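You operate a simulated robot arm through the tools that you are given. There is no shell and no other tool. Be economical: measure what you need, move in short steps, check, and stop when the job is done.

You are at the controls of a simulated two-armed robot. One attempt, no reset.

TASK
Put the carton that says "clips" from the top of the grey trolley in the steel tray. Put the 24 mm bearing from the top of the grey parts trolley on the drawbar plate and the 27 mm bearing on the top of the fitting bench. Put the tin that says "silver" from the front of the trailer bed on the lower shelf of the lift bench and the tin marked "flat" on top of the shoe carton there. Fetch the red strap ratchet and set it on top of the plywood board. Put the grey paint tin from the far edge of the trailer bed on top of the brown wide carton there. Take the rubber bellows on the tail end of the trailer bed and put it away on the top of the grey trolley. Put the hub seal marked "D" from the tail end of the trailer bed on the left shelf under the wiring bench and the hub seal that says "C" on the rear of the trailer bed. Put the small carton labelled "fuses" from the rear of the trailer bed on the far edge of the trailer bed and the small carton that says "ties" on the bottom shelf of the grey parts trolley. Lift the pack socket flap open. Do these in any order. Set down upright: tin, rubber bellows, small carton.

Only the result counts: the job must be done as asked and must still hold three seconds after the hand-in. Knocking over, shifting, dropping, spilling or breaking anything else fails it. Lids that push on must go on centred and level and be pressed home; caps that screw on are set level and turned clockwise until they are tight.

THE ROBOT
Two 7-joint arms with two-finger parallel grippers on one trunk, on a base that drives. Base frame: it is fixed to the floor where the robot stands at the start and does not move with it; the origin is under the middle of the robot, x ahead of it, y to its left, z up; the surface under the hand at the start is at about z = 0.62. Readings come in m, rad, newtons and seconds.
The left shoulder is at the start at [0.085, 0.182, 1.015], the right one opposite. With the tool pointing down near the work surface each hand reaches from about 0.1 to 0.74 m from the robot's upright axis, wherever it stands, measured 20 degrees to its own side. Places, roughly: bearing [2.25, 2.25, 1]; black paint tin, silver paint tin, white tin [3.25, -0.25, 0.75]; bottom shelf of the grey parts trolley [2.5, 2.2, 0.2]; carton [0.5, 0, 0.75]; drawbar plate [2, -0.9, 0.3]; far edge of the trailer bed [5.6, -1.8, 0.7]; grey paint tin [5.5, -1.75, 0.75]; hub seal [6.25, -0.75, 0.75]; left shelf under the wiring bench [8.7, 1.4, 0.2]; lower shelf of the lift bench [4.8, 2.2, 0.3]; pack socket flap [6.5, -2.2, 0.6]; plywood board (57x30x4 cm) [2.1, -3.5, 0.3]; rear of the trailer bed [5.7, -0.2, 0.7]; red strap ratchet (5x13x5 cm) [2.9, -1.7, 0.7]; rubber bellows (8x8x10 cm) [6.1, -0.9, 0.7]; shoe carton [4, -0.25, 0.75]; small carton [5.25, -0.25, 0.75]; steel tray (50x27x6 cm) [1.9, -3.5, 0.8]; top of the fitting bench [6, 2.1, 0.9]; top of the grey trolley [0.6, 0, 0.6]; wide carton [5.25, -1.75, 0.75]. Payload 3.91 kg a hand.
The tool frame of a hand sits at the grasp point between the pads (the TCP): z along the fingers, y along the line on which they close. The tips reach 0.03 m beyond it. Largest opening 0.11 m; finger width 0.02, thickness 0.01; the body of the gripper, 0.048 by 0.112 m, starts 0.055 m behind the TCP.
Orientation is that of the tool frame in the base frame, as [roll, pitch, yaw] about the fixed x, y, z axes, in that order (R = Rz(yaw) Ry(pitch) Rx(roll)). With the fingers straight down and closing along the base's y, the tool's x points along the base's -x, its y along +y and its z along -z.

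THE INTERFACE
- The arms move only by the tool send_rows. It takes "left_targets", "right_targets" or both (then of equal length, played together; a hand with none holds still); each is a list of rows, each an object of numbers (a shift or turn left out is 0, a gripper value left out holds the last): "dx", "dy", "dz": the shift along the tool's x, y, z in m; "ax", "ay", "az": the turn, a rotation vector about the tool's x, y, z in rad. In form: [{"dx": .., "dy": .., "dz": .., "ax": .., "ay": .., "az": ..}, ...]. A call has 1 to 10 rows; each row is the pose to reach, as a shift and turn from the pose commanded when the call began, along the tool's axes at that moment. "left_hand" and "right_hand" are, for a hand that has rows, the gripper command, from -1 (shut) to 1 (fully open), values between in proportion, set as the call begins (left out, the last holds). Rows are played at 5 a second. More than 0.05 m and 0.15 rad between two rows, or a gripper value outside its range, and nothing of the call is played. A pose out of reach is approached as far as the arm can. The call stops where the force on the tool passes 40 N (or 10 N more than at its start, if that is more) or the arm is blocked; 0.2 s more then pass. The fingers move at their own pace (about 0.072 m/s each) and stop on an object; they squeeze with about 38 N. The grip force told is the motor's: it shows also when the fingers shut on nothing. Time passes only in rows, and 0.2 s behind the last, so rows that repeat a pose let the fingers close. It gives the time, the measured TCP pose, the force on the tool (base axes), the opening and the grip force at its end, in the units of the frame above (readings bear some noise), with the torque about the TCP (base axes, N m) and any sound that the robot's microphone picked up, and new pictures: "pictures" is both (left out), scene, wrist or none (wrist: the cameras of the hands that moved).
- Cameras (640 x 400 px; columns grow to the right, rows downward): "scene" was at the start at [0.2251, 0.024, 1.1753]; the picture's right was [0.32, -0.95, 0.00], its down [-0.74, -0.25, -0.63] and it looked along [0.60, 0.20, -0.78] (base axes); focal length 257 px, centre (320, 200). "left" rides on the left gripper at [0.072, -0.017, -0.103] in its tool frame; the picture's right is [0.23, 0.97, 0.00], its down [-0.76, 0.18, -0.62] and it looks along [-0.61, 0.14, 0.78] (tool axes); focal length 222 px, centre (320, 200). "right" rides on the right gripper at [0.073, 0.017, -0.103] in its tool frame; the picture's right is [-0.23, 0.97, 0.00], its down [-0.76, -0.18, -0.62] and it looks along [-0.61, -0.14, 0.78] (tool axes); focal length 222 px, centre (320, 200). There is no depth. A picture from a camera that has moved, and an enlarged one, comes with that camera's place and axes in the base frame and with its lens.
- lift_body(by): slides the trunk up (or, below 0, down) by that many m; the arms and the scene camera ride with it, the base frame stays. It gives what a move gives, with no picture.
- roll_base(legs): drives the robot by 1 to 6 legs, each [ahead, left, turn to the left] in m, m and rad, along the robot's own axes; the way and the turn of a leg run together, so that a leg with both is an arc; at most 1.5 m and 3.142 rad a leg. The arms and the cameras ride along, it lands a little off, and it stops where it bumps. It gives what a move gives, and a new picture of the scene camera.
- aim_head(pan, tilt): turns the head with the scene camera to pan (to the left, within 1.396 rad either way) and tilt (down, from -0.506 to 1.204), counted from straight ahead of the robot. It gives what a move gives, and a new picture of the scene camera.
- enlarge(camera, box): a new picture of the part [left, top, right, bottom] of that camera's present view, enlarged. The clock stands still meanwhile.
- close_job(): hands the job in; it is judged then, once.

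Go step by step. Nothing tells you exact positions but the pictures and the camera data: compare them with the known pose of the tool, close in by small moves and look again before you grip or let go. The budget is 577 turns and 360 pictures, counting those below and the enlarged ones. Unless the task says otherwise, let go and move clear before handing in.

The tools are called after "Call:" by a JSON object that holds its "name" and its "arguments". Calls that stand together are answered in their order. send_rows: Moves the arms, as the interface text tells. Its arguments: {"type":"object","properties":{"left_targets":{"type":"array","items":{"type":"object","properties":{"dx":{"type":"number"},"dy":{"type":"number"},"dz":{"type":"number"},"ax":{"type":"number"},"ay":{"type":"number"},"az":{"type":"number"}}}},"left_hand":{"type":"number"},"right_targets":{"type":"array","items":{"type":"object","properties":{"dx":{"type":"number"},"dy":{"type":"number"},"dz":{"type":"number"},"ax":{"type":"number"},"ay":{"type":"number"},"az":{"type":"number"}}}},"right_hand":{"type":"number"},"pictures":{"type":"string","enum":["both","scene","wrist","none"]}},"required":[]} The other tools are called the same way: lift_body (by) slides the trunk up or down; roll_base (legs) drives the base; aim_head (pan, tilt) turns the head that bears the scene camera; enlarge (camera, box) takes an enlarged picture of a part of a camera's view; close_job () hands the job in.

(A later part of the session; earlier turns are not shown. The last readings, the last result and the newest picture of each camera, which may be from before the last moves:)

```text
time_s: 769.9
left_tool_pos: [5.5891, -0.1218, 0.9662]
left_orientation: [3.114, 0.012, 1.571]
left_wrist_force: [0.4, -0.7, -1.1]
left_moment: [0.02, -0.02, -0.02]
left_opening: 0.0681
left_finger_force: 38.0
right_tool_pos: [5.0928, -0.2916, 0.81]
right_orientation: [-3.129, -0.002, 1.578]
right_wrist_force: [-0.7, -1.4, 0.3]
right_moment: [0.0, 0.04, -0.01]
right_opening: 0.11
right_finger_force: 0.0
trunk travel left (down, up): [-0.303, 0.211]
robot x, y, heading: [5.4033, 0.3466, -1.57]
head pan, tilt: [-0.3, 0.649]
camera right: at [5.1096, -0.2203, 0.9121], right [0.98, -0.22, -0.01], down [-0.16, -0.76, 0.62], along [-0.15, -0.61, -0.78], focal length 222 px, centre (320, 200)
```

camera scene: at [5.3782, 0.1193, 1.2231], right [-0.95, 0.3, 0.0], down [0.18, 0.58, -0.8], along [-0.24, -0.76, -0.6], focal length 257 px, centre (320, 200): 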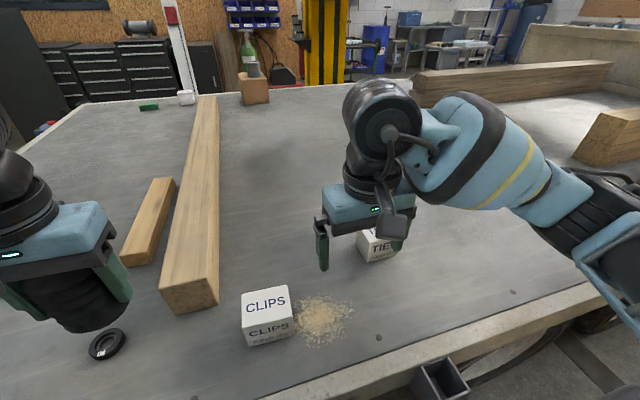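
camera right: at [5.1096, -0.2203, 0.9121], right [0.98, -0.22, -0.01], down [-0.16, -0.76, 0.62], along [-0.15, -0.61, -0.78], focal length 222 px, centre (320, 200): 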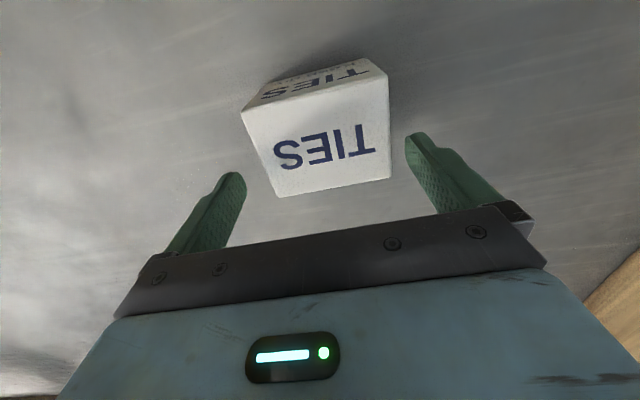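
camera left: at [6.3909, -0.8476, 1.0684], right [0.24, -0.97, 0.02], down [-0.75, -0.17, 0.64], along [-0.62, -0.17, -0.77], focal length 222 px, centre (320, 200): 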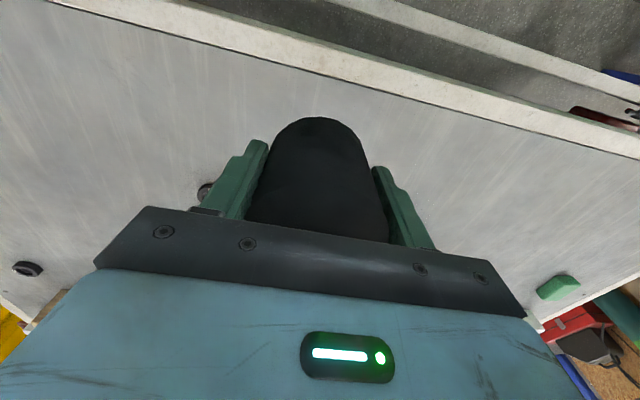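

Call:
{"name": "send_rows", "arguments": {"right_targets": [{"dx": -0.002, "dy": 0.001, "dz": 0.03}, {"dx": -0.002, "dy": 0.001, "dz": 0.06}, {"dx": -0.002, "dy": 0.001, "dz": 0.073}], "pictures": "none"}}

Call:
{"name": "send_rows", "arguments": {"right_targets": [{}, {}, {}], "right_hand": -1, "pictures": "none"}}

Call:
{"name": "send_rows", "arguments": {"right_targets": [{"dz": -0.04}, {"dz": -0.08}, {"dz": -0.12}, {"dz": -0.16}, {"dz": -0.2}, {"dx": 0.04, "dz": -0.22}, {"dx": 0.08, "dz": -0.22, "dy": 0.02}, {"dx": 0.12, "dz": -0.22, "dy": 0.04}, {"dx": 0.15, "dz": -0.22, "dy": 0.07}, {"dx": 0.18, "dz": -0.22, "dy": 0.1}], "pictures": "wrist"}}

```text
time_s: 770.7
left_tool_pos: [5.5886, -0.1215, 0.9662]
left_orientation: [3.115, 0.011, 1.572]
left_wrist_force: [-0.5, -0.7, -0.9]
left_moment: [-0.03, 0.02, -0.04]
left_opening: 0.0683
left_finger_force: 38.4
right_tool_pos: [5.0925, -0.2927, 0.7373]
right_orientation: [-3.129, -0.003, 1.58]
right_wrist_force: [0.1, -0.3, 0.1]
right_moment: [-0.02, 0.0, 0.0]
right_opening: 0.11
right_finger_force: 0.1
trunk travel left (down, up): [-0.303, 0.211]
robot x, y, heading: [5.4035, 0.3446, -1.571]
head pan, tilt: [-0.3, 0.649]
```

```text
time_s: 771.5
left_tool_pos: [5.588, -0.1209, 0.9658]
left_orientation: [3.115, 0.014, 1.571]
left_wrist_force: [-0.5, -0.3, -1.0]
left_moment: [-0.02, 0.03, 0.01]
left_opening: 0.0682
left_finger_force: 38.3
right_tool_pos: [5.0916, -0.2933, 0.7371]
right_orientation: [-3.13, -0.001, 1.578]
right_wrist_force: [0.4, 0.7, -0.1]
right_moment: [0.0, -0.06, 0.0]
right_opening: 0.0898
right_finger_force: 38.0
trunk travel left (down, up): [-0.303, 0.211]
robot x, y, heading: [5.3991, 0.3482, -1.573]
head pan, tilt: [-0.3, 0.649]
```

```text
time_s: 773.7
left_tool_pos: [5.5879, -0.1212, 0.9655]
left_orientation: [3.114, 0.012, 1.572]
left_wrist_force: [-0.6, -0.4, -1.3]
left_moment: [0.03, 0.01, -0.02]
left_opening: 0.0681
left_finger_force: 38.0
right_tool_pos: [5.1962, -0.1092, 0.9574]
right_orientation: [-3.129, -0.001, 1.579]
right_wrist_force: [0.3, 1.4, -2.5]
right_moment: [-0.03, -0.03, 0.01]
right_opening: 0.0897
right_finger_force: 38.2
trunk travel left (down, up): [-0.303, 0.211]
robot x, y, heading: [5.4031, 0.3466, -1.573]
head pan, tilt: [-0.3, 0.649]
camera right: at [5.2143, -0.0382, 1.0606], right [0.98, -0.22, -0.01], down [-0.16, -0.76, 0.62], along [-0.15, -0.61, -0.78], focal length 222 px, centre (320, 200)
```

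right: 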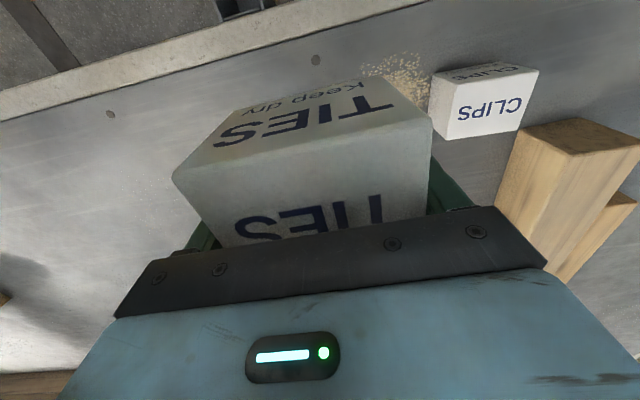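

TIES is held from above, but the low shelf needs a slanted hand. So I'll set TIES back down here and regrip it with the fingers slanting forward.

Call:
{"name": "send_rows", "arguments": {"right_targets": [{"dx": -0.04, "dy": -0.018}, {"dx": -0.08, "dy": -0.035}, {"dx": -0.12, "dy": -0.05}, {"dx": -0.15, "dy": -0.06, "dz": 0.03}, {"dx": -0.15, "dy": -0.06, "dz": 0.075}, {"dx": -0.15, "dy": -0.06, "dz": 0.12}, {"dx": -0.15, "dy": -0.06, "dz": 0.165}, {"dx": -0.15, "dy": -0.06, "dz": 0.205}, {"dx": -0.15, "dy": -0.06, "dz": 0.216}, {"dx": -0.15, "dy": -0.06, "dz": 0.222}], "pictures": "none"}}

Call:
{"name": "send_rows", "arguments": {"right_targets": [{"dz": -0.002}, {"dz": -0.002}, {"dz": -0.002}], "right_hand": 1, "pictures": "none"}}

Call:
{"name": "send_rows", "arguments": {"right_targets": [{"dz": -0.04}, {"dz": -0.08}, {"dz": -0.12}, {"dz": -0.15, "dx": 0.03}, {"dz": -0.17, "dx": 0.07, "ay": -0.1}, {"dz": -0.17, "dx": 0.1, "ay": -0.22}, {"dz": -0.17, "dx": 0.12, "ay": -0.34}, {"dz": -0.17, "dx": 0.13, "ay": -0.46}, {"dz": -0.17, "dx": 0.14, "ay": -0.58}, {"dz": -0.17, "dx": 0.15, "ay": -0.7}], "pictures": "both"}}

```text
time_s: 775.9
left_tool_pos: [5.5895, -0.1204, 0.9668]
left_orientation: [3.113, 0.014, 1.57]
left_wrist_force: [0.5, -0.2, -1.0]
left_moment: [-0.02, 0.01, -0.04]
left_opening: 0.068
left_finger_force: 37.4
right_tool_pos: [5.1318, -0.2621, 0.7354]
right_orientation: [-3.13, 0.0, 1.579]
right_wrist_force: [-0.8, 0.5, 6.7]
right_moment: [0.38, -0.3, 0.06]
right_opening: 0.0897
right_finger_force: 37.7
trunk travel left (down, up): [-0.303, 0.211]
robot x, y, heading: [5.4049, 0.3487, -1.571]
head pan, tilt: [-0.3, 0.649]
```

```text
time_s: 776.7
left_tool_pos: [5.5895, -0.1218, 0.9654]
left_orientation: [3.113, 0.012, 1.57]
left_wrist_force: [0.4, -0.3, -1.1]
left_moment: [0.02, -0.03, 0.02]
left_opening: 0.0679
left_finger_force: 38.3
right_tool_pos: [5.1325, -0.2616, 0.7384]
right_orientation: [-3.13, -0.001, 1.577]
right_wrist_force: [-0.4, -0.1, 0.6]
right_moment: [0.0, -0.01, -0.03]
right_opening: 0.1101
right_finger_force: 0.0
trunk travel left (down, up): [-0.303, 0.211]
robot x, y, heading: [5.3975, 0.344, -1.571]
head pan, tilt: [-0.3, 0.649]
```

```text
time_s: 778.9
left_tool_pos: [5.5886, -0.1218, 0.9649]
left_orientation: [3.115, 0.014, 1.571]
left_wrist_force: [0.1, 0.0, -1.0]
left_moment: [-0.01, 0.02, 0.0]
left_opening: 0.0679
left_finger_force: 37.9
right_tool_pos: [5.133, -0.1126, 0.9081]
right_orientation: [-3.126, 0.702, 1.586]
right_wrist_force: [-0.6, 0.1, 0.1]
right_moment: [0.0, -0.02, -0.03]
right_opening: 0.1101
right_finger_force: 0.0
trunk travel left (down, up): [-0.303, 0.211]
robot x, y, heading: [5.4035, 0.3445, -1.571]
head pan, tilt: [-0.3, 0.649]
camera scene: at [5.378, 0.1203, 1.2233], right [-0.95, 0.3, 0.0], down [0.18, 0.58, -0.8], along [-0.24, -0.76, -0.6], focal length 257 px, centre (320, 200)
camera right: at [5.1499, 0.0094, 0.9396], right [0.98, -0.17, 0.13], down [-0.16, -0.18, 0.97], along [-0.14, -0.97, -0.2], focal length 222 px, centre (320, 200)
```

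scene: 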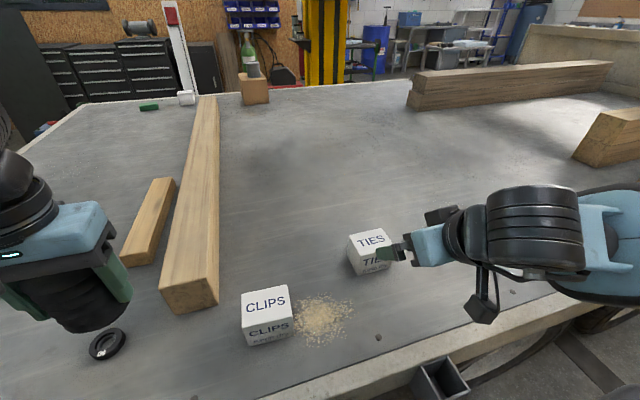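
right: 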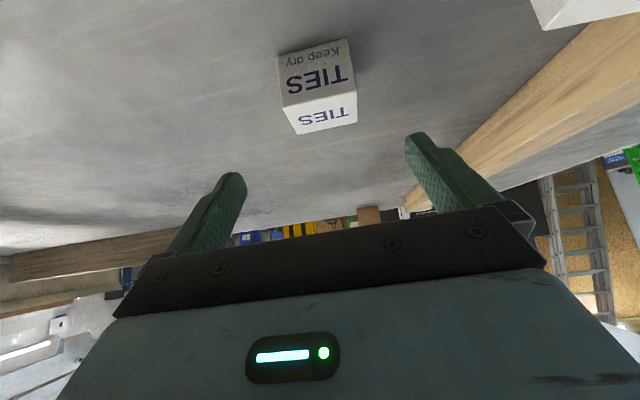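

Call:
{"name": "send_rows", "arguments": {"right_targets": [{"dx": 0.01, "dz": 0.03, "ay": -0.1}, {"dx": 0.02, "dz": 0.065, "ay": -0.2}, {"dx": 0.03, "dz": 0.1, "ay": -0.3}, {"dx": 0.0413, "dz": 0.134, "ay": -0.4}], "pictures": "wrist"}}

```text
time_s: 779.9
left_tool_pos: [5.5881, -0.1212, 0.9655]
left_orientation: [3.114, 0.011, 1.572]
left_wrist_force: [1.2, 0.8, -1.8]
left_moment: [0.04, 0.04, -0.03]
left_opening: 0.0685
left_finger_force: 38.4
right_tool_pos: [5.1272, -0.1481, 0.8333]
right_orientation: [-3.129, 0.954, 1.602]
right_wrist_force: [0.5, -0.3, 0.4]
right_moment: [-0.01, 0.01, 0.0]
right_opening: 0.1098
right_finger_force: 0.0
right hand out of reach, approached as far as the arm can: row 3, 4
trunk travel left (down, up): [-0.303, 0.211]
robot x, y, heading: [5.4046, 0.3508, -1.571]
head pan, tilt: [-0.3, 0.649]
camera right: at [5.1418, -0.0222, 0.8347], right [0.98, -0.11, 0.18], down [-0.17, 0.06, 0.98], along [-0.12, -0.99, 0.04], focal length 222 px, centre (320, 200)
```

right: 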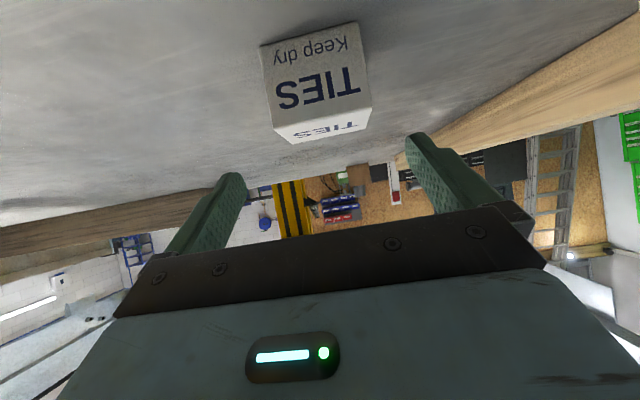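

A tilt of about 0.8 will do. I'll align with the carton and approach along the finger axis.

Call:
{"name": "send_rows", "arguments": {"right_targets": [{"dx": 0.0, "dy": 0.003, "dz": 0.02, "ay": 0.08}, {"dx": 0.0, "dy": 0.005, "dz": 0.04, "ay": 0.154}, {"dx": 0.0, "dy": 0.005, "dz": 0.0575, "ay": 0.154}], "pictures": "wrist"}}

```text
time_s: 780.7
left_tool_pos: [5.5891, -0.1218, 0.966]
left_orientation: [3.114, 0.01, 1.571]
left_wrist_force: [-0.1, 0.3, -0.4]
left_moment: [0.02, 0.0, 0.0]
left_opening: 0.0681
left_finger_force: 37.9
right_tool_pos: [5.1341, -0.194, 0.7997]
right_orientation: [-3.133, 0.796, 1.599]
right_wrist_force: [-0.4, 0.1, 0.2]
right_moment: [-0.04, 0.01, 0.02]
right_opening: 0.1098
right_finger_force: 0.1
trunk travel left (down, up): [-0.303, 0.211]
robot x, y, heading: [5.4052, 0.3496, -1.568]
head pan, tilt: [-0.3, 0.649]
camera right: at [5.1497, -0.07, 0.8207], right [0.98, -0.14, 0.16], down [-0.17, -0.09, 0.98], along [-0.12, -0.99, -0.11], focal length 222 px, centre (320, 200)
```

right: 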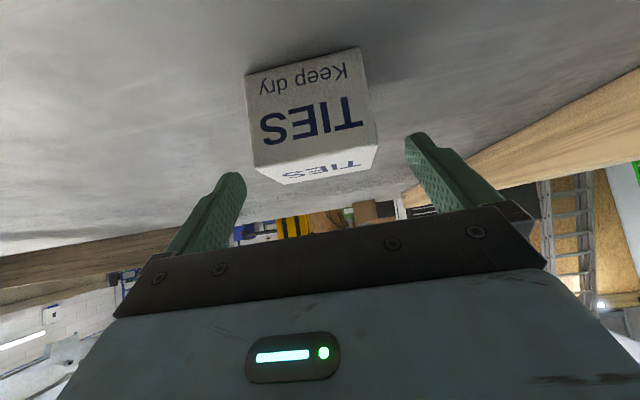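

Call:
{"name": "send_rows", "arguments": {"right_targets": [{"dy": -0.002, "dz": 0.03}, {"dy": -0.003, "dz": 0.06}, {"dy": -0.004, "dx": -0.001, "dz": 0.082}, {"dy": -0.004, "dx": -0.001, "dz": 0.089}], "pictures": "wrist"}}

```text
time_s: 781.7
left_tool_pos: [5.5891, -0.1212, 0.9665]
left_orientation: [3.113, 0.011, 1.568]
left_wrist_force: [-1.2, -0.1, -1.0]
left_moment: [-0.01, 0.03, 0.02]
left_opening: 0.0681
left_finger_force: 38.1
right_tool_pos: [5.1322, -0.2591, 0.7403]
right_orientation: [-3.134, 0.797, 1.601]
right_wrist_force: [-0.1, -0.6, 0.0]
right_moment: [-0.04, 0.01, 0.02]
right_opening: 0.1101
right_finger_force: 0.2
trunk travel left (down, up): [-0.303, 0.211]
robot x, y, heading: [5.4011, 0.3459, -1.573]
head pan, tilt: [-0.3, 0.649]
camera right: at [5.1459, -0.1355, 0.7591], right [0.98, -0.14, 0.16], down [-0.17, -0.09, 0.98], along [-0.12, -0.99, -0.11], focal length 222 px, centre (320, 200)
```

right: 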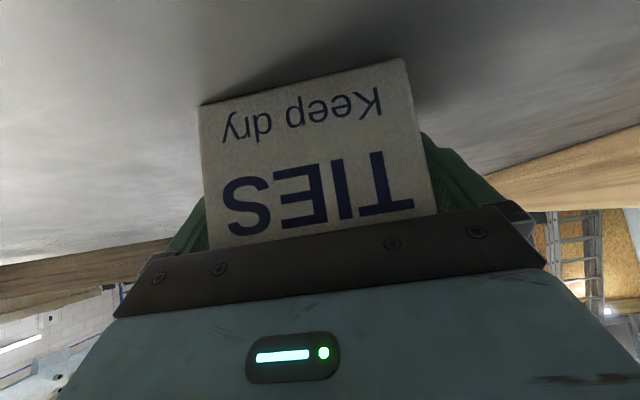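

Well placed. I'll grip and lift.

Call:
{"name": "send_rows", "arguments": {"right_targets": [{}, {}, {}], "right_hand": -1, "pictures": "none"}}

Call:
{"name": "send_rows", "arguments": {"right_targets": [{"dx": -0.028, "dz": -0.028}, {"dx": -0.056, "dz": -0.056}, {"dx": -0.084, "dz": -0.084}, {"dx": -0.112, "dz": -0.112}, {"dx": -0.112, "dz": -0.145, "dy": 0.02}, {"dx": -0.1, "dz": -0.18, "dy": 0.04}, {"dx": -0.08, "dz": -0.21, "dy": 0.06}, {"dx": -0.06, "dz": -0.24, "dy": 0.08}], "pictures": "both"}}

```text
time_s: 782.5
left_tool_pos: [5.5887, -0.1211, 0.9662]
left_orientation: [3.113, 0.014, 1.571]
left_wrist_force: [0.7, 0.2, -1.1]
left_moment: [-0.02, 0.01, -0.01]
left_opening: 0.068
left_finger_force: 38.2
right_tool_pos: [5.1305, -0.2592, 0.7388]
right_orientation: [-3.133, 0.798, 1.6]
right_wrist_force: [0.3, -0.3, 0.8]
right_moment: [0.01, -0.09, -0.03]
right_opening: 0.0898
right_finger_force: 38.4
trunk travel left (down, up): [-0.303, 0.211]
robot x, y, heading: [5.4053, 0.3456, -1.572]
head pan, tilt: [-0.3, 0.649]
```

```text
time_s: 784.3
left_tool_pos: [5.5884, -0.1213, 0.9664]
left_orientation: [3.113, 0.013, 1.571]
left_wrist_force: [0.0, -0.5, -0.7]
left_moment: [-0.01, 0.0, 0.01]
left_opening: 0.068
left_finger_force: 38.2
right_tool_pos: [5.2105, -0.1266, 0.9482]
right_orientation: [-3.13, 0.797, 1.602]
right_wrist_force: [-0.6, -0.2, -2.7]
right_moment: [-0.01, -0.01, -0.02]
right_opening: 0.0898
right_finger_force: 37.6
trunk travel left (down, up): [-0.303, 0.211]
robot x, y, heading: [5.4026, 0.3498, -1.568]
head pan, tilt: [-0.3, 0.649]
camera scene: at [5.3787, 0.1201, 1.2232], right [-0.96, 0.3, 0.0], down [0.18, 0.58, -0.8], along [-0.24, -0.76, -0.6], focal length 257 px, centre (320, 200)
camera right: at [5.2244, -0.0024, 0.9677], right [0.98, -0.14, 0.16], down [-0.17, -0.09, 0.98], along [-0.12, -0.99, -0.11], focal length 222 px, centre (320, 200)
```

scene: 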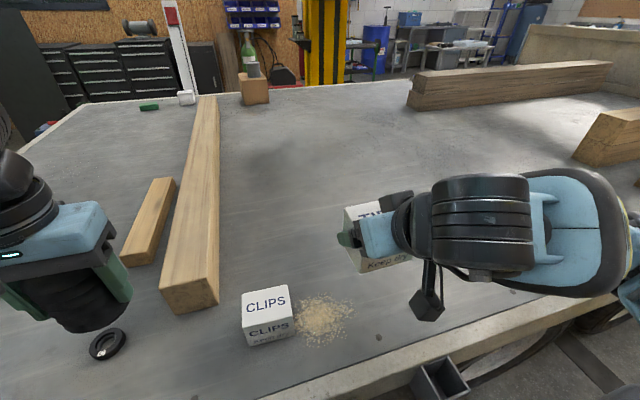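
right: 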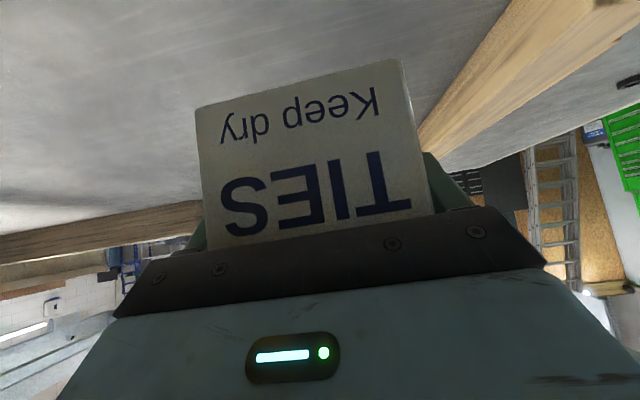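

TIES is held at the slanted grip. I'll drive to the grey parts trolley along the bench lane.

Call:
{"name": "roll_base", "arguments": {"legs": [[-0.85, 0, 0], [0, 0, 3.135], [0, 1.4, 0], [0, 1.4, 0], [0, 0.3, 0]]}}

Call:
{"name": "aim_head", "arguments": {"pan": -0.1, "tilt": 0.75}}

```text
time_s: 822.9
left_tool_pos: [2.105, 1.5256, 0.9666]
left_orientation: [3.114, 0.012, -1.51]
left_wrist_force: [-0.9, 0.5, -0.7]
left_moment: [-0.02, -0.01, -0.02]
left_opening: 0.0681
left_finger_force: 37.4
right_tool_pos: [2.4826, 1.5531, 0.9478]
right_orientation: [-3.133, 0.796, -1.482]
right_wrist_force: [0.6, 0.9, -2.3]
right_moment: [0.02, -0.04, -0.01]
right_opening: 0.0898
right_finger_force: 38.2
trunk travel left (down, up): [-0.303, 0.211]
robot x, y, heading: [2.3181, 1.0651, 1.629]
head pan, tilt: [-0.3, 0.649]
camera scene: at [2.3314, 1.296, 1.2232], right [0.97, -0.24, 0.0], down [-0.14, -0.59, -0.8], along [0.19, 0.77, -0.6], focal length 257 px, centre (320, 200)
```

scene: 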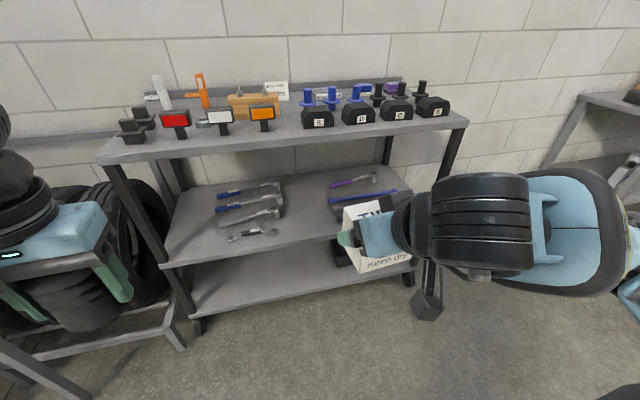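

```text
time_s: 823.7
left_tool_pos: [2.1055, 1.5249, 0.9658]
left_orientation: [3.114, 0.012, -1.51]
left_wrist_force: [1.3, 0.0, -0.6]
left_moment: [0.0, 0.03, 0.02]
left_opening: 0.0682
left_finger_force: 38.5
right_tool_pos: [2.4819, 1.5539, 0.947]
right_orientation: [-3.133, 0.795, -1.481]
right_wrist_force: [0.4, -0.7, -2.1]
right_moment: [0.04, -0.05, 0.01]
right_opening: 0.0896
right_finger_force: 37.9
trunk travel left (down, up): [-0.303, 0.211]
robot x, y, heading: [2.3195, 1.0678, 1.633]
head pan, tilt: [-0.099, 0.75]
camera scene: at [2.3143, 1.2945, 1.2146], right [1.0, -0.04, 0.0], down [-0.03, -0.68, -0.73], along [0.03, 0.73, -0.68], focal length 257 px, centre (320, 200)
```

scene: 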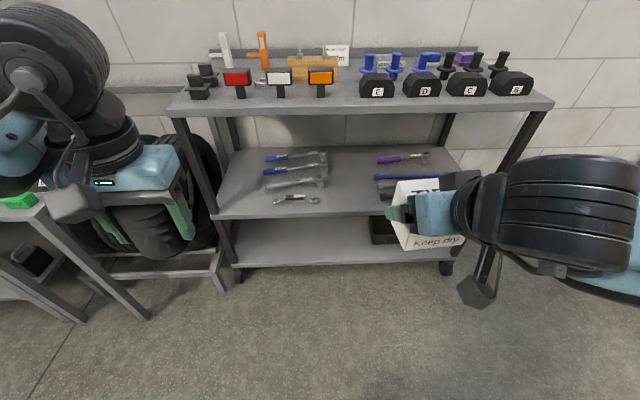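

The bottom shelf is at z ≈ 0.145, with its front at y ≈ 1.985, and free left of the black tray. I'll tuck the left hand, lower the trunk, and lower TIES in front of the trolley.

Call:
{"name": "send_rows", "arguments": {"left_targets": [{"dx": 0.04}, {"dx": 0.08}, {"dx": 0.1}], "pictures": "none"}}

Call:
{"name": "lift_body", "arguments": {"by": -0.22}}

Call:
{"name": "send_rows", "arguments": {"right_targets": [{"dx": 0.028, "dz": 0.028}, {"dx": 0.056, "dz": 0.056}, {"dx": 0.084, "dz": 0.084}, {"dx": 0.112, "dz": 0.112}, {"dx": 0.14, "dz": 0.14}, {"dx": 0.168, "dz": 0.168}, {"dx": 0.196, "dz": 0.196}, {"dx": 0.224, "dz": 0.224}, {"dx": 0.25, "dz": 0.25}, {"dx": 0.275, "dz": 0.275}], "pictures": "none"}}

```text
time_s: 824.5
left_tool_pos: [2.1124, 1.4234, 0.9646]
left_orientation: [3.114, 0.013, -1.51]
left_wrist_force: [0.3, -0.6, -0.7]
left_moment: [0.03, 0.02, 0.03]
left_opening: 0.0684
left_finger_force: 38.4
right_tool_pos: [2.4825, 1.5533, 0.9469]
right_orientation: [-3.133, 0.798, -1.482]
right_wrist_force: [0.3, 0.0, -2.4]
right_moment: [0.01, 0.01, 0.03]
right_opening: 0.0894
right_finger_force: 38.3
trunk travel left (down, up): [-0.303, 0.211]
robot x, y, heading: [2.3193, 1.067, 1.628]
head pan, tilt: [-0.099, 0.75]
```

```text
time_s: 826.8
left_tool_pos: [2.1106, 1.4251, 0.745]
left_orientation: [3.112, 0.015, -1.507]
left_wrist_force: [-10.4, 28.3, 5.4]
left_moment: [-3.31, -1.11, -0.19]
left_opening: 0.0681
left_finger_force: 37.8
right_tool_pos: [2.4802, 1.5807, 0.6542]
right_orientation: [-3.138, 0.637, -1.486]
right_wrist_force: [-0.3, -0.3, -0.5]
right_moment: [0.0, -0.03, -0.01]
right_opening: 0.0898
right_finger_force: 38.1
trunk travel left (down, up): [-0.083, 0.431]
robot x, y, heading: [2.3199, 1.0674, 1.634]
head pan, tilt: [-0.099, 0.75]
```

```text
time_s: 827.9
left_tool_pos: [2.1101, 1.4252, 0.7453]
left_orientation: [3.116, 0.013, -1.508]
left_wrist_force: [-7.2, 4.0, 5.2]
left_moment: [-0.89, -0.8, -0.54]
left_opening: 0.0682
left_finger_force: 38.0
right_tool_pos: [2.4828, 1.554, 0.498]
right_orientation: [3.128, 0.638, -1.501]
right_wrist_force: [0.9, -0.4, -1.6]
right_moment: [0.04, -0.04, 0.0]
right_opening: 0.0896
right_finger_force: 38.3
right hand out of reach, approached as far as the arm can: row 5
trunk travel left (down, up): [-0.083, 0.431]
robot x, y, heading: [2.3185, 1.0705, 1.635]
head pan, tilt: [-0.099, 0.75]
stopped in row 5 (left hand): the force on the tool passed its limit at 42 N (the readings are from after the stop); the commanded pose is now the measured one
```

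The left wrist is touching my head again, so I'll move it out and forward a little.

Call:
{"name": "send_rows", "arguments": {"left_targets": [{"dx": -0.02, "dy": 0.03}, {"dx": -0.04, "dy": 0.07}, {"dx": -0.05, "dy": 0.11}], "pictures": "none"}}

Call:
{"name": "aim_head", "arguments": {"pan": -0.2, "tilt": 0.6}}

```text
time_s: 828.7
left_tool_pos: [1.9973, 1.4649, 0.7472]
left_orientation: [3.117, 0.01, -1.508]
left_wrist_force: [-0.9, -1.0, -0.4]
left_moment: [0.01, 0.01, 0.03]
left_opening: 0.0683
left_finger_force: 38.2
right_tool_pos: [2.4825, 1.5559, 0.4978]
right_orientation: [3.127, 0.639, -1.501]
right_wrist_force: [1.3, 0.2, -1.7]
right_moment: [0.02, 0.02, -0.01]
right_opening: 0.0899
right_finger_force: 38.0
trunk travel left (down, up): [-0.083, 0.431]
robot x, y, heading: [2.3198, 1.0666, 1.63]
head pan, tilt: [-0.099, 0.75]
```

```text
time_s: 829.4
left_tool_pos: [1.9984, 1.4657, 0.7474]
left_orientation: [3.115, 0.012, -1.507]
left_wrist_force: [0.0, 0.9, -1.4]
left_moment: [0.02, -0.02, 0.01]
left_opening: 0.0682
left_finger_force: 37.9
right_tool_pos: [2.4828, 1.5565, 0.4966]
right_orientation: [3.128, 0.639, -1.501]
right_wrist_force: [0.8, -0.4, -1.0]
right_moment: [-0.02, -0.02, 0.01]
right_opening: 0.09
right_finger_force: 38.8
trunk travel left (down, up): [-0.083, 0.431]
robot x, y, heading: [2.3182, 1.0637, 1.628]
head pan, tilt: [-0.201, 0.6]
camera scene: at [2.3185, 1.3796, 0.981], right [0.99, -0.14, 0.0], down [-0.08, -0.56, -0.82], along [0.12, 0.82, -0.57], focal length 257 px, centre (320, 200)
```

scene: 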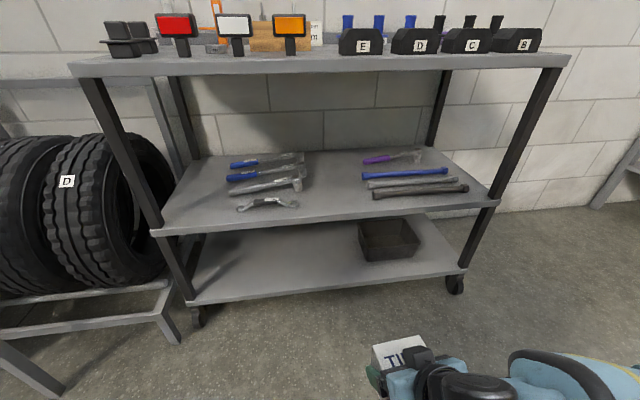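

Call:
{"name": "send_rows", "arguments": {"right_targets": [{"dx": 0.024, "dz": 0.032, "ay": -0.03}, {"dx": 0.048, "dz": 0.064, "ay": -0.06}, {"dx": 0.072, "dz": 0.096, "ay": -0.09}, {"dx": 0.096, "dz": 0.129, "ay": -0.12}, {"dx": 0.12, "dz": 0.161, "ay": -0.16}, {"dx": 0.143, "dz": 0.193, "ay": -0.16}, {"dx": 0.163, "dz": 0.22, "ay": -0.16}], "pictures": "none"}}

```text
time_s: 831.0
left_tool_pos: [1.9978, 1.466, 0.7472]
left_orientation: [3.116, 0.012, -1.508]
left_wrist_force: [-0.1, 0.3, -1.4]
left_moment: [-0.01, 0.02, -0.01]
left_opening: 0.0681
left_finger_force: 37.8
right_tool_pos: [2.38, 1.5951, 0.2721]
right_orientation: [-3.087, 0.746, -1.509]
right_wrist_force: [-0.1, 0.9, -0.2]
right_moment: [-0.03, -0.01, 0.01]
right_opening: 0.0897
right_finger_force: 37.9
right hand out of reach, approached as far as the arm can: row 1, 2, 3, 4, 5, 6, 7
trunk travel left (down, up): [-0.083, 0.431]
robot x, y, heading: [2.3201, 1.0703, 1.63]
head pan, tilt: [-0.201, 0.6]
```

Call:
{"name": "send_rows", "arguments": {"right_targets": [{"dx": -0.01, "dy": -0.01, "dz": 0.035, "ay": -0.025, "ax": -0.025}, {"dx": -0.0206, "dy": -0.02, "dz": 0.0735, "ay": -0.05, "ax": -0.054}, {"dx": -0.0206, "dy": -0.02, "dz": 0.0735, "ay": -0.05, "ax": -0.054}], "pictures": "none"}}

```text
time_s: 831.8
left_tool_pos: [1.9985, 1.4661, 0.746]
left_orientation: [3.116, 0.012, -1.509]
left_wrist_force: [0.4, 1.3, -1.1]
left_moment: [-0.02, 0.0, 0.01]
left_opening: 0.068
left_finger_force: 38.1
right_tool_pos: [2.3713, 1.6781, 0.2401]
right_orientation: [-3.116, 0.774, -1.506]
right_wrist_force: [0.5, 0.1, -2.1]
right_moment: [0.02, 0.04, 0.01]
right_opening: 0.0894
right_finger_force: 38.2
right hand out of reach, approached as far as the arm can: row 1, 2, 3
trunk travel left (down, up): [-0.083, 0.431]
robot x, y, heading: [2.3152, 1.0638, 1.628]
head pan, tilt: [-0.201, 0.6]
```

TIES hangs level at z 0.24. I'll roll forward to bring it over the shelf.

Call:
{"name": "roll_base", "arguments": {"legs": [[0.3, 0.02, 0]]}}

Call:
{"name": "send_rows", "arguments": {"right_targets": [{"ay": -0.01}], "pictures": "wrist"}}

```text
time_s: 833.8
left_tool_pos: [1.9599, 1.7645, 0.746]
left_orientation: [3.114, 0.012, -1.511]
left_wrist_force: [0.0, -0.5, -1.3]
left_moment: [0.01, 0.0, 0.01]
left_opening: 0.0682
left_finger_force: 38.1
right_tool_pos: [2.335, 1.9763, 0.2396]
right_orientation: [-3.117, 0.775, -1.508]
right_wrist_force: [-0.9, -0.3, -1.7]
right_moment: [-0.01, 0.01, 0.01]
right_opening: 0.0898
right_finger_force: 38.0
trunk travel left (down, up): [-0.083, 0.431]
robot x, y, heading: [2.2819, 1.3661, 1.626]
head pan, tilt: [-0.201, 0.6]
camera scene: at [2.2813, 1.6786, 0.981], right [0.99, -0.14, 0.0], down [-0.08, -0.56, -0.82], along [0.12, 0.82, -0.57], focal length 257 px, centre (320, 200)
```

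scene: 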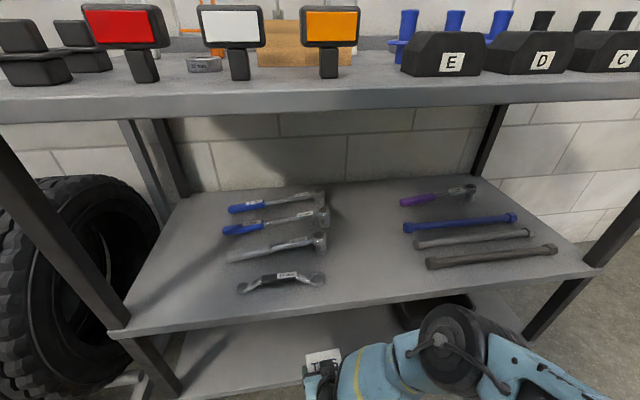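

```text
time_s: 834.2
left_tool_pos: [1.9602, 1.7645, 0.7462]
left_orientation: [3.115, 0.008, -1.509]
left_wrist_force: [0.3, 1.0, -1.2]
left_moment: [-0.04, -0.01, 0.02]
left_opening: 0.0681
left_finger_force: 37.9
right_tool_pos: [2.3336, 1.9758, 0.2407]
right_orientation: [-3.112, 0.781, -1.507]
right_wrist_force: [-0.7, 0.3, -2.0]
right_moment: [0.0, 0.0, -0.01]
right_opening: 0.0895
right_finger_force: 38.2
trunk travel left (down, up): [-0.083, 0.431]
robot x, y, heading: [2.2837, 1.3639, 1.63]
head pan, tilt: [-0.201, 0.6]
camera right: at [2.3219, 1.8504, 0.2622], right [-0.98, 0.12, 0.14], down [0.15, 0.11, 0.98], along [0.1, 0.99, -0.12], focal length 222 px, centre (320, 200)
```

right: 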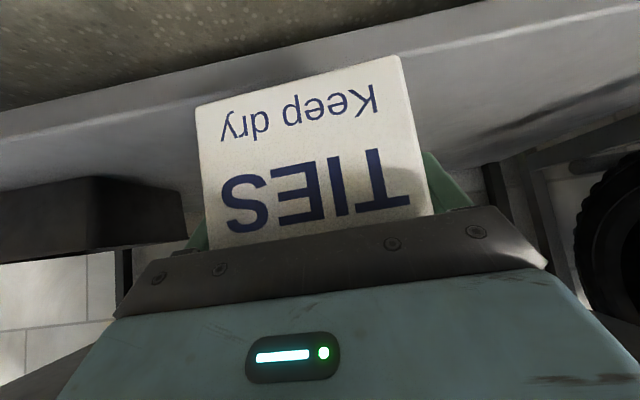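

Call:
{"name": "aim_head", "arguments": {"pan": -0.55, "tilt": 0.9}}

```text
time_s: 835.0
left_tool_pos: [1.961, 1.7647, 0.7457]
left_orientation: [3.115, 0.012, -1.509]
left_wrist_force: [0.3, -0.1, -0.6]
left_moment: [0.0, 0.0, -0.02]
left_opening: 0.0683
left_finger_force: 37.7
right_tool_pos: [2.3341, 1.9759, 0.2398]
right_orientation: [-3.112, 0.783, -1.508]
right_wrist_force: [0.5, -0.1, -1.4]
right_moment: [0.01, -0.01, -0.01]
right_opening: 0.0896
right_finger_force: 38.1
trunk travel left (down, up): [-0.083, 0.431]
robot x, y, heading: [2.2807, 1.3644, 1.629]
head pan, tilt: [-0.55, 0.901]
camera scene: at [2.3044, 1.6575, 0.9563], right [0.88, -0.47, 0.0], down [-0.37, -0.69, -0.62], along [0.29, 0.55, -0.78], focal length 257 px, centre (320, 200)
```

scene: 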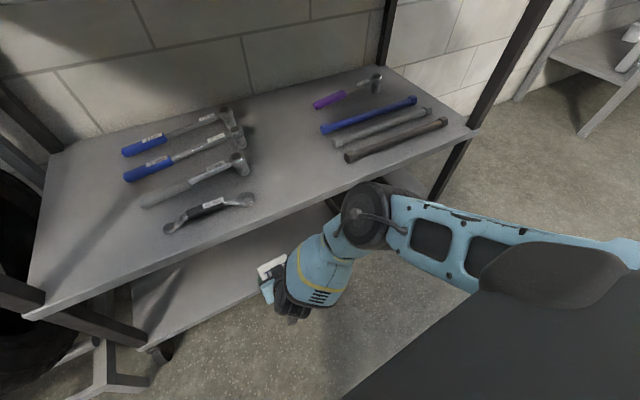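

The elbow is too close to the middle shelf. I'll back off 0.12 m, lower the trunk a little, and reach in with a straighter arm.

Call:
{"name": "roll_base", "arguments": {"legs": [[-0.12, 0, 0]]}}

Call:
{"name": "send_rows", "arguments": {"right_targets": [{"dx": -0.021, "dz": -0.021}, {"dx": -0.045, "dz": -0.045}], "pictures": "none"}}

Call:
{"name": "lift_body", "arguments": {"by": -0.075}}

```text
time_s: 836.3
left_tool_pos: [1.967, 1.6449, 0.7464]
left_orientation: [3.116, 0.012, -1.508]
left_wrist_force: [-0.4, 0.1, -0.9]
left_moment: [0.03, 0.0, 0.0]
left_opening: 0.0679
left_finger_force: 38.0
right_tool_pos: [2.3394, 1.8572, 0.2426]
right_orientation: [-3.113, 0.782, -1.506]
right_wrist_force: [0.8, 0.5, -1.2]
right_moment: [0.05, 0.01, 0.0]
right_opening: 0.0897
right_finger_force: 37.9
trunk travel left (down, up): [-0.083, 0.431]
robot x, y, heading: [2.2871, 1.2457, 1.632]
head pan, tilt: [-0.55, 0.901]
camera scene: at [2.3109, 1.5377, 0.9564], right [0.88, -0.47, 0.0], down [-0.37, -0.69, -0.62], along [0.29, 0.55, -0.78], focal length 257 px, centre (320, 200)
```

scene: 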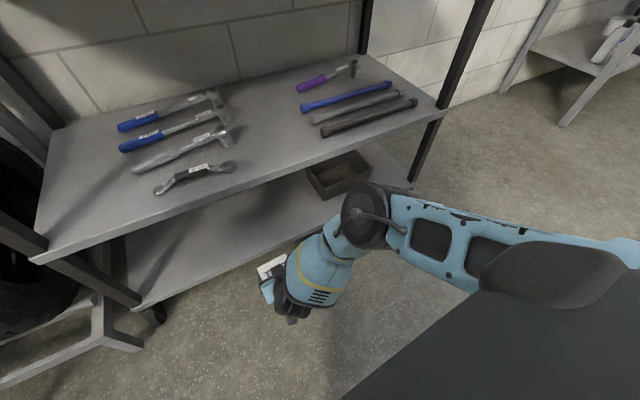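

```text
time_s: 836.9
left_tool_pos: [1.9659, 1.6448, 0.7451]
left_orientation: [3.115, 0.013, -1.508]
left_wrist_force: [0.3, -0.2, 0.1]
left_moment: [0.02, 0.03, -0.02]
left_opening: 0.0684
left_finger_force: 38.5
right_tool_pos: [2.3382, 1.8584, 0.3035]
right_orientation: [-3.113, 0.783, -1.505]
right_wrist_force: [-0.3, 0.1, -1.8]
right_moment: [0.03, 0.0, -0.04]
right_opening: 0.0899
right_finger_force: 37.9
trunk travel left (down, up): [-0.083, 0.431]
robot x, y, heading: [2.2895, 1.2458, 1.629]
head pan, tilt: [-0.55, 0.901]
```

```text
time_s: 838.0
left_tool_pos: [1.9664, 1.6442, 0.6714]
left_orientation: [3.116, 0.012, -1.508]
left_wrist_force: [-0.1, 0.5, -0.7]
left_moment: [-0.03, 0.01, -0.01]
left_opening: 0.0682
left_finger_force: 37.9
right_tool_pos: [2.3381, 1.8577, 0.2301]
right_orientation: [-3.114, 0.782, -1.505]
right_wrist_force: [0.2, -0.7, -1.3]
right_moment: [0.02, 0.03, 0.04]
right_opening: 0.0896
right_finger_force: 37.8
trunk travel left (down, up): [-0.008, 0.506]
robot x, y, heading: [2.2853, 1.2458, 1.632]
head pan, tilt: [-0.55, 0.901]
```

Call:
{"name": "send_rows", "arguments": {"right_targets": [{"dx": -0.025, "dz": 0.0247, "ax": -0.01}, {"dx": -0.05, "dz": 0.0495, "ax": -0.02}, {"dx": -0.075, "dz": 0.074, "ax": -0.028}, {"dx": -0.1, "dz": 0.099, "ax": -0.028, "ay": -0.01}, {"dx": -0.125, "dz": 0.124, "ax": -0.028, "ay": -0.015}], "pictures": "both"}}

```text
time_s: 839.2
left_tool_pos: [1.9669, 1.6447, 0.673]
left_orientation: [3.115, 0.013, -1.507]
left_wrist_force: [0.9, 0.0, -0.6]
left_moment: [0.0, 0.06, 0.02]
left_opening: 0.0683
left_finger_force: 38.3
right_tool_pos: [2.3356, 2.0308, 0.229]
right_orientation: [3.139, 0.797, -1.506]
right_wrist_force: [0.0, -0.7, -1.2]
right_moment: [0.01, 0.02, -0.01]
right_opening: 0.0894
right_finger_force: 37.7
right hand out of reach, approached as far as the arm can: row 5
trunk travel left (down, up): [-0.008, 0.506]
robot x, y, heading: [2.2871, 1.2444, 1.63]
head pan, tilt: [-0.55, 0.901]
camera scene: at [2.31, 1.558, 0.8884], right [0.88, -0.47, 0.0], down [-0.37, -0.69, -0.62], along [0.29, 0.55, -0.78], focal length 257 px, centre (320, 200)
camera right: at [2.3281, 1.9039, 0.2492], right [-0.98, 0.09, 0.16], down [0.17, 0.1, 0.98], along [0.08, 0.99, -0.11], focal length 222 px, centre (320, 200)
```

scene: 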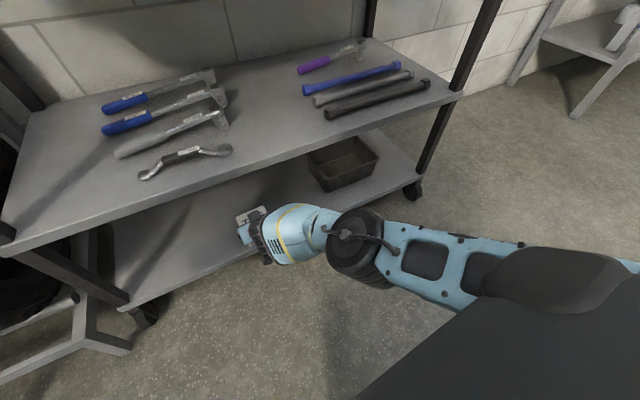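
right: 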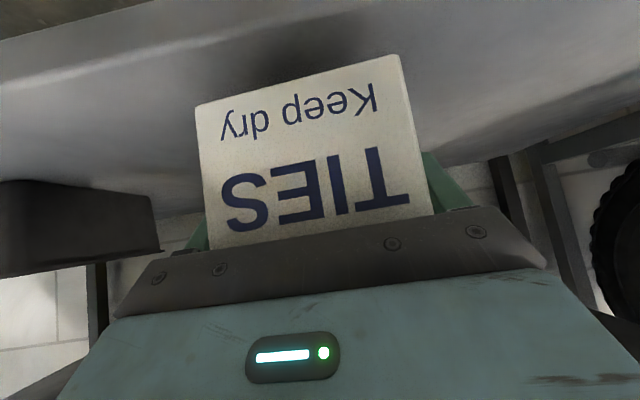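

Call:
{"name": "roll_base", "arguments": {"legs": [[0.05, 0, 0]]}}

Call:
{"name": "send_rows", "arguments": {"right_targets": [{"dx": 0.012, "dz": 0.004}, {"dx": 0.018, "dz": 0.013}, {"dx": 0.022, "dz": 0.018}, {"dx": 0.025, "dz": 0.022}, {"dx": 0.029, "dz": 0.026}, {"dx": 0.033, "dz": 0.03}], "pictures": "wrist"}}

```text
time_s: 840.1
left_tool_pos: [1.9651, 1.6927, 0.6706]
left_orientation: [3.115, 0.01, -1.509]
left_wrist_force: [0.5, -0.9, -0.8]
left_moment: [0.03, 0.01, 0.02]
left_opening: 0.0684
left_finger_force: 37.9
right_tool_pos: [2.3342, 2.0792, 0.2301]
right_orientation: [-3.139, 0.794, -1.504]
right_wrist_force: [-1.0, 0.2, -2.1]
right_moment: [0.03, -0.02, -0.02]
right_opening: 0.0896
right_finger_force: 37.4
trunk travel left (down, up): [-0.008, 0.506]
robot x, y, heading: [2.2826, 1.2961, 1.636]
head pan, tilt: [-0.55, 0.901]
camera scene: at [2.3068, 1.6061, 0.8884], right [0.88, -0.47, 0.0], down [-0.37, -0.69, -0.62], along [0.29, 0.55, -0.78], focal length 257 px, centre (320, 200)
```

scene: 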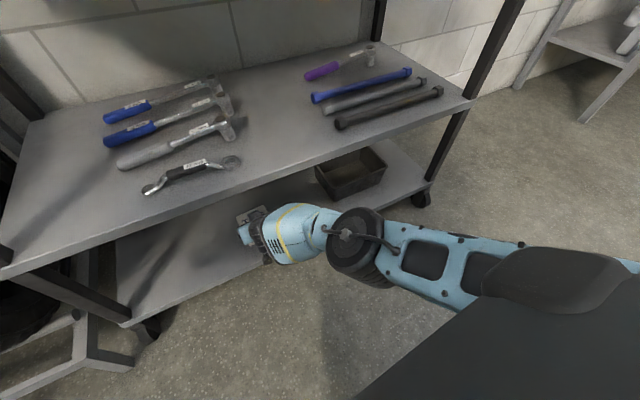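

```text
time_s: 841.5
left_tool_pos: [1.965, 1.6942, 0.672]
left_orientation: [3.115, 0.012, -1.508]
left_wrist_force: [-0.2, 0.5, -0.4]
left_moment: [-0.07, 0.03, -0.01]
left_opening: 0.0681
left_finger_force: 37.8
right_tool_pos: [2.3318, 2.0651, 0.21]
right_orientation: [-3.139, 0.797, -1.506]
right_wrist_force: [0.2, 0.2, -1.7]
right_moment: [0.01, 0.01, -0.01]
right_opening: 0.0898
right_finger_force: 37.8
right hand out of reach, approached as far as the arm can: row 1, 2, 3, 4, 5, 6
trunk travel left (down, up): [-0.008, 0.506]
robot x, y, heading: [2.2844, 1.2998, 1.631]
head pan, tilt: [-0.55, 0.901]
camera right: at [2.323, 1.9378, 0.2308], right [-0.98, 0.1, 0.16], down [0.17, 0.1, 0.98], along [0.08, 0.99, -0.11], focal length 222 px, centre (320, 200)
```

right: 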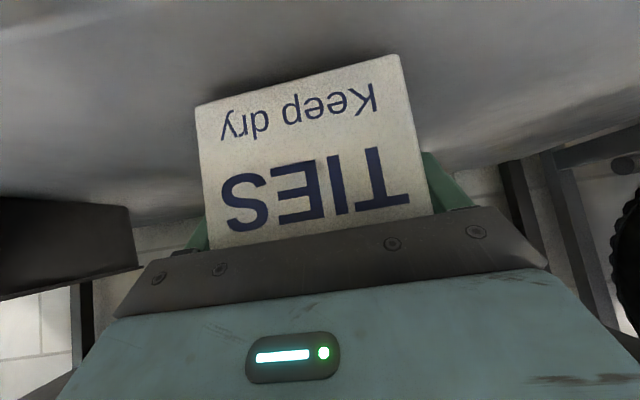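

Call:
{"name": "roll_base", "arguments": {"legs": [[0.04, 0, 0]]}}

Call:
{"name": "send_rows", "arguments": {"right_targets": [{"dx": 0.02, "dz": -0.01, "ay": 0.08}, {"dx": 0.03, "dz": -0.015, "ay": 0.08}, {"dx": 0.034, "dz": -0.01, "ay": 0.0}, {"dx": 0.038, "dz": -0.006}, {"dx": 0.042, "dz": -0.002}, {"dx": 0.046, "dz": 0.002}], "pictures": "none"}}

```text
time_s: 842.4
left_tool_pos: [1.9612, 1.7326, 0.6707]
left_orientation: [3.116, 0.011, -1.507]
left_wrist_force: [0.7, -0.1, -0.4]
left_moment: [-0.02, -0.01, 0.01]
left_opening: 0.068
left_finger_force: 38.1
right_tool_pos: [2.3281, 2.105, 0.2108]
right_orientation: [-3.139, 0.797, -1.506]
right_wrist_force: [-0.4, 0.3, -1.6]
right_moment: [0.02, 0.0, 0.01]
right_opening: 0.0898
right_finger_force: 37.7
trunk travel left (down, up): [-0.008, 0.506]
robot x, y, heading: [2.2827, 1.3369, 1.632]
head pan, tilt: [-0.55, 0.901]
camera scene: at [2.3044, 1.6458, 0.8884], right [0.88, -0.47, 0.0], down [-0.37, -0.69, -0.62], along [0.29, 0.55, -0.78], focal length 257 px, centre (320, 200)
```

scene: 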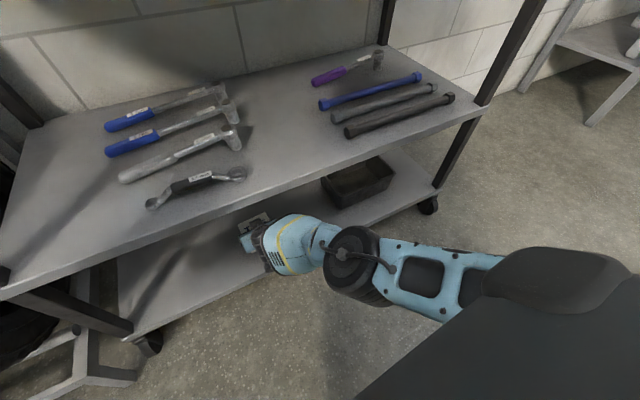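

```text
time_s: 843.3
left_tool_pos: [1.9606, 1.732, 0.6715]
left_orientation: [3.114, 0.013, -1.509]
left_wrist_force: [0.9, 0.5, -0.2]
left_moment: [0.01, -0.01, 0.0]
left_opening: 0.068
left_finger_force: 38.5
right_tool_pos: [2.331, 2.0777, 0.2004]
right_orientation: [-3.139, 0.803, -1.506]
right_wrist_force: [-2.2, 0.8, 11.0]
right_moment: [-0.45, -0.11, -0.13]
right_opening: 0.0897
right_finger_force: 38.2
trunk travel left (down, up): [-0.008, 0.506]
robot x, y, heading: [2.2796, 1.3326, 1.631]
head pan, tilt: [-0.55, 0.901]
stopped in row 4 (right hand): the force on the tool passed its limit at 56 N (the readings are from after the stop); the commanded pose is now the measured one
```

TIES has touched the shelf, level. I'll release it and back out along the finger axis.

Call:
{"name": "send_rows", "arguments": {"right_targets": [{}, {}, {}], "right_hand": 1, "pictures": "none"}}

Call:
{"name": "send_rows", "arguments": {"right_targets": [{"dz": -0.03, "dx": 0.005}, {"dz": -0.06, "dx": 0.015}, {"dz": -0.09, "dx": 0.035}, {"dz": -0.12, "dx": 0.06}, {"dz": -0.15, "dx": 0.085}, {"dz": -0.18, "dx": 0.11}, {"dz": -0.2, "dx": 0.13}], "pictures": "both"}}

```text
time_s: 844.1
left_tool_pos: [1.9613, 1.7327, 0.6713]
left_orientation: [3.115, 0.012, -1.507]
left_wrist_force: [-0.4, -0.4, -0.9]
left_moment: [-0.01, 0.05, 0.04]
left_opening: 0.0682
left_finger_force: 37.9
right_tool_pos: [2.3318, 2.0754, 0.1973]
right_orientation: [-3.14, 0.8, -1.506]
right_wrist_force: [-0.1, 0.2, -0.2]
right_moment: [0.0, 0.02, 0.01]
right_opening: 0.1099
right_finger_force: 0.0
trunk travel left (down, up): [-0.008, 0.506]
robot x, y, heading: [2.2818, 1.3343, 1.631]
head pan, tilt: [-0.55, 0.901]
```

```text
time_s: 845.7
left_tool_pos: [1.9622, 1.7323, 0.6723]
left_orientation: [3.116, 0.012, -1.509]
left_wrist_force: [0.3, 0.2, 0.4]
left_moment: [0.02, -0.01, 0.01]
left_opening: 0.068
left_finger_force: 38.1
right_tool_pos: [2.3229, 1.8469, 0.2571]
right_orientation: [-3.124, 0.789, -1.506]
right_wrist_force: [-0.8, -0.4, -0.5]
right_moment: [0.0, 0.0, -0.02]
right_opening: 0.1099
right_finger_force: 0.1
right hand out of reach, approached as far as the arm can: row 5, 6, 7
trunk travel left (down, up): [-0.008, 0.506]
robot x, y, heading: [2.281, 1.329, 1.629]
head pan, tilt: [-0.55, 0.901]
camera scene: at [2.3047, 1.6452, 0.8885], right [0.88, -0.47, 0.0], down [-0.37, -0.69, -0.62], along [0.29, 0.55, -0.78], focal length 257 px, centre (320, 200)
camera right: at [2.3133, 1.7215, 0.2772], right [-0.98, 0.11, 0.15], down [0.16, 0.1, 0.98], along [0.09, 0.99, -0.12], focal length 222 px, centre (320, 200)
```

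scene: 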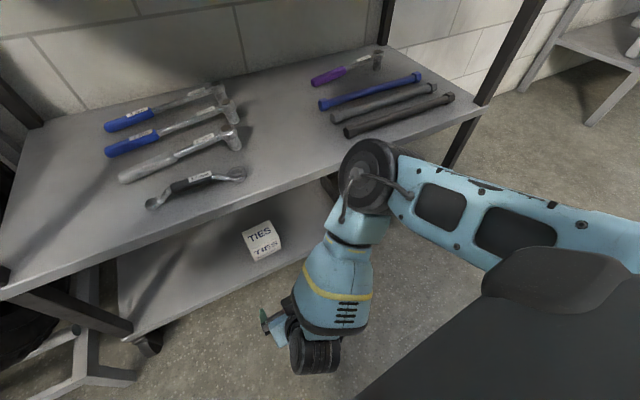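
right: 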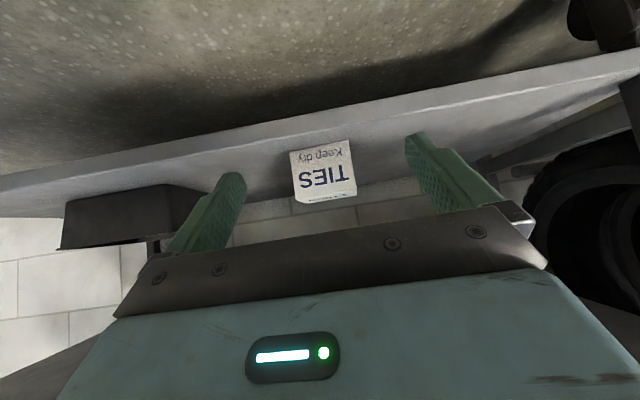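

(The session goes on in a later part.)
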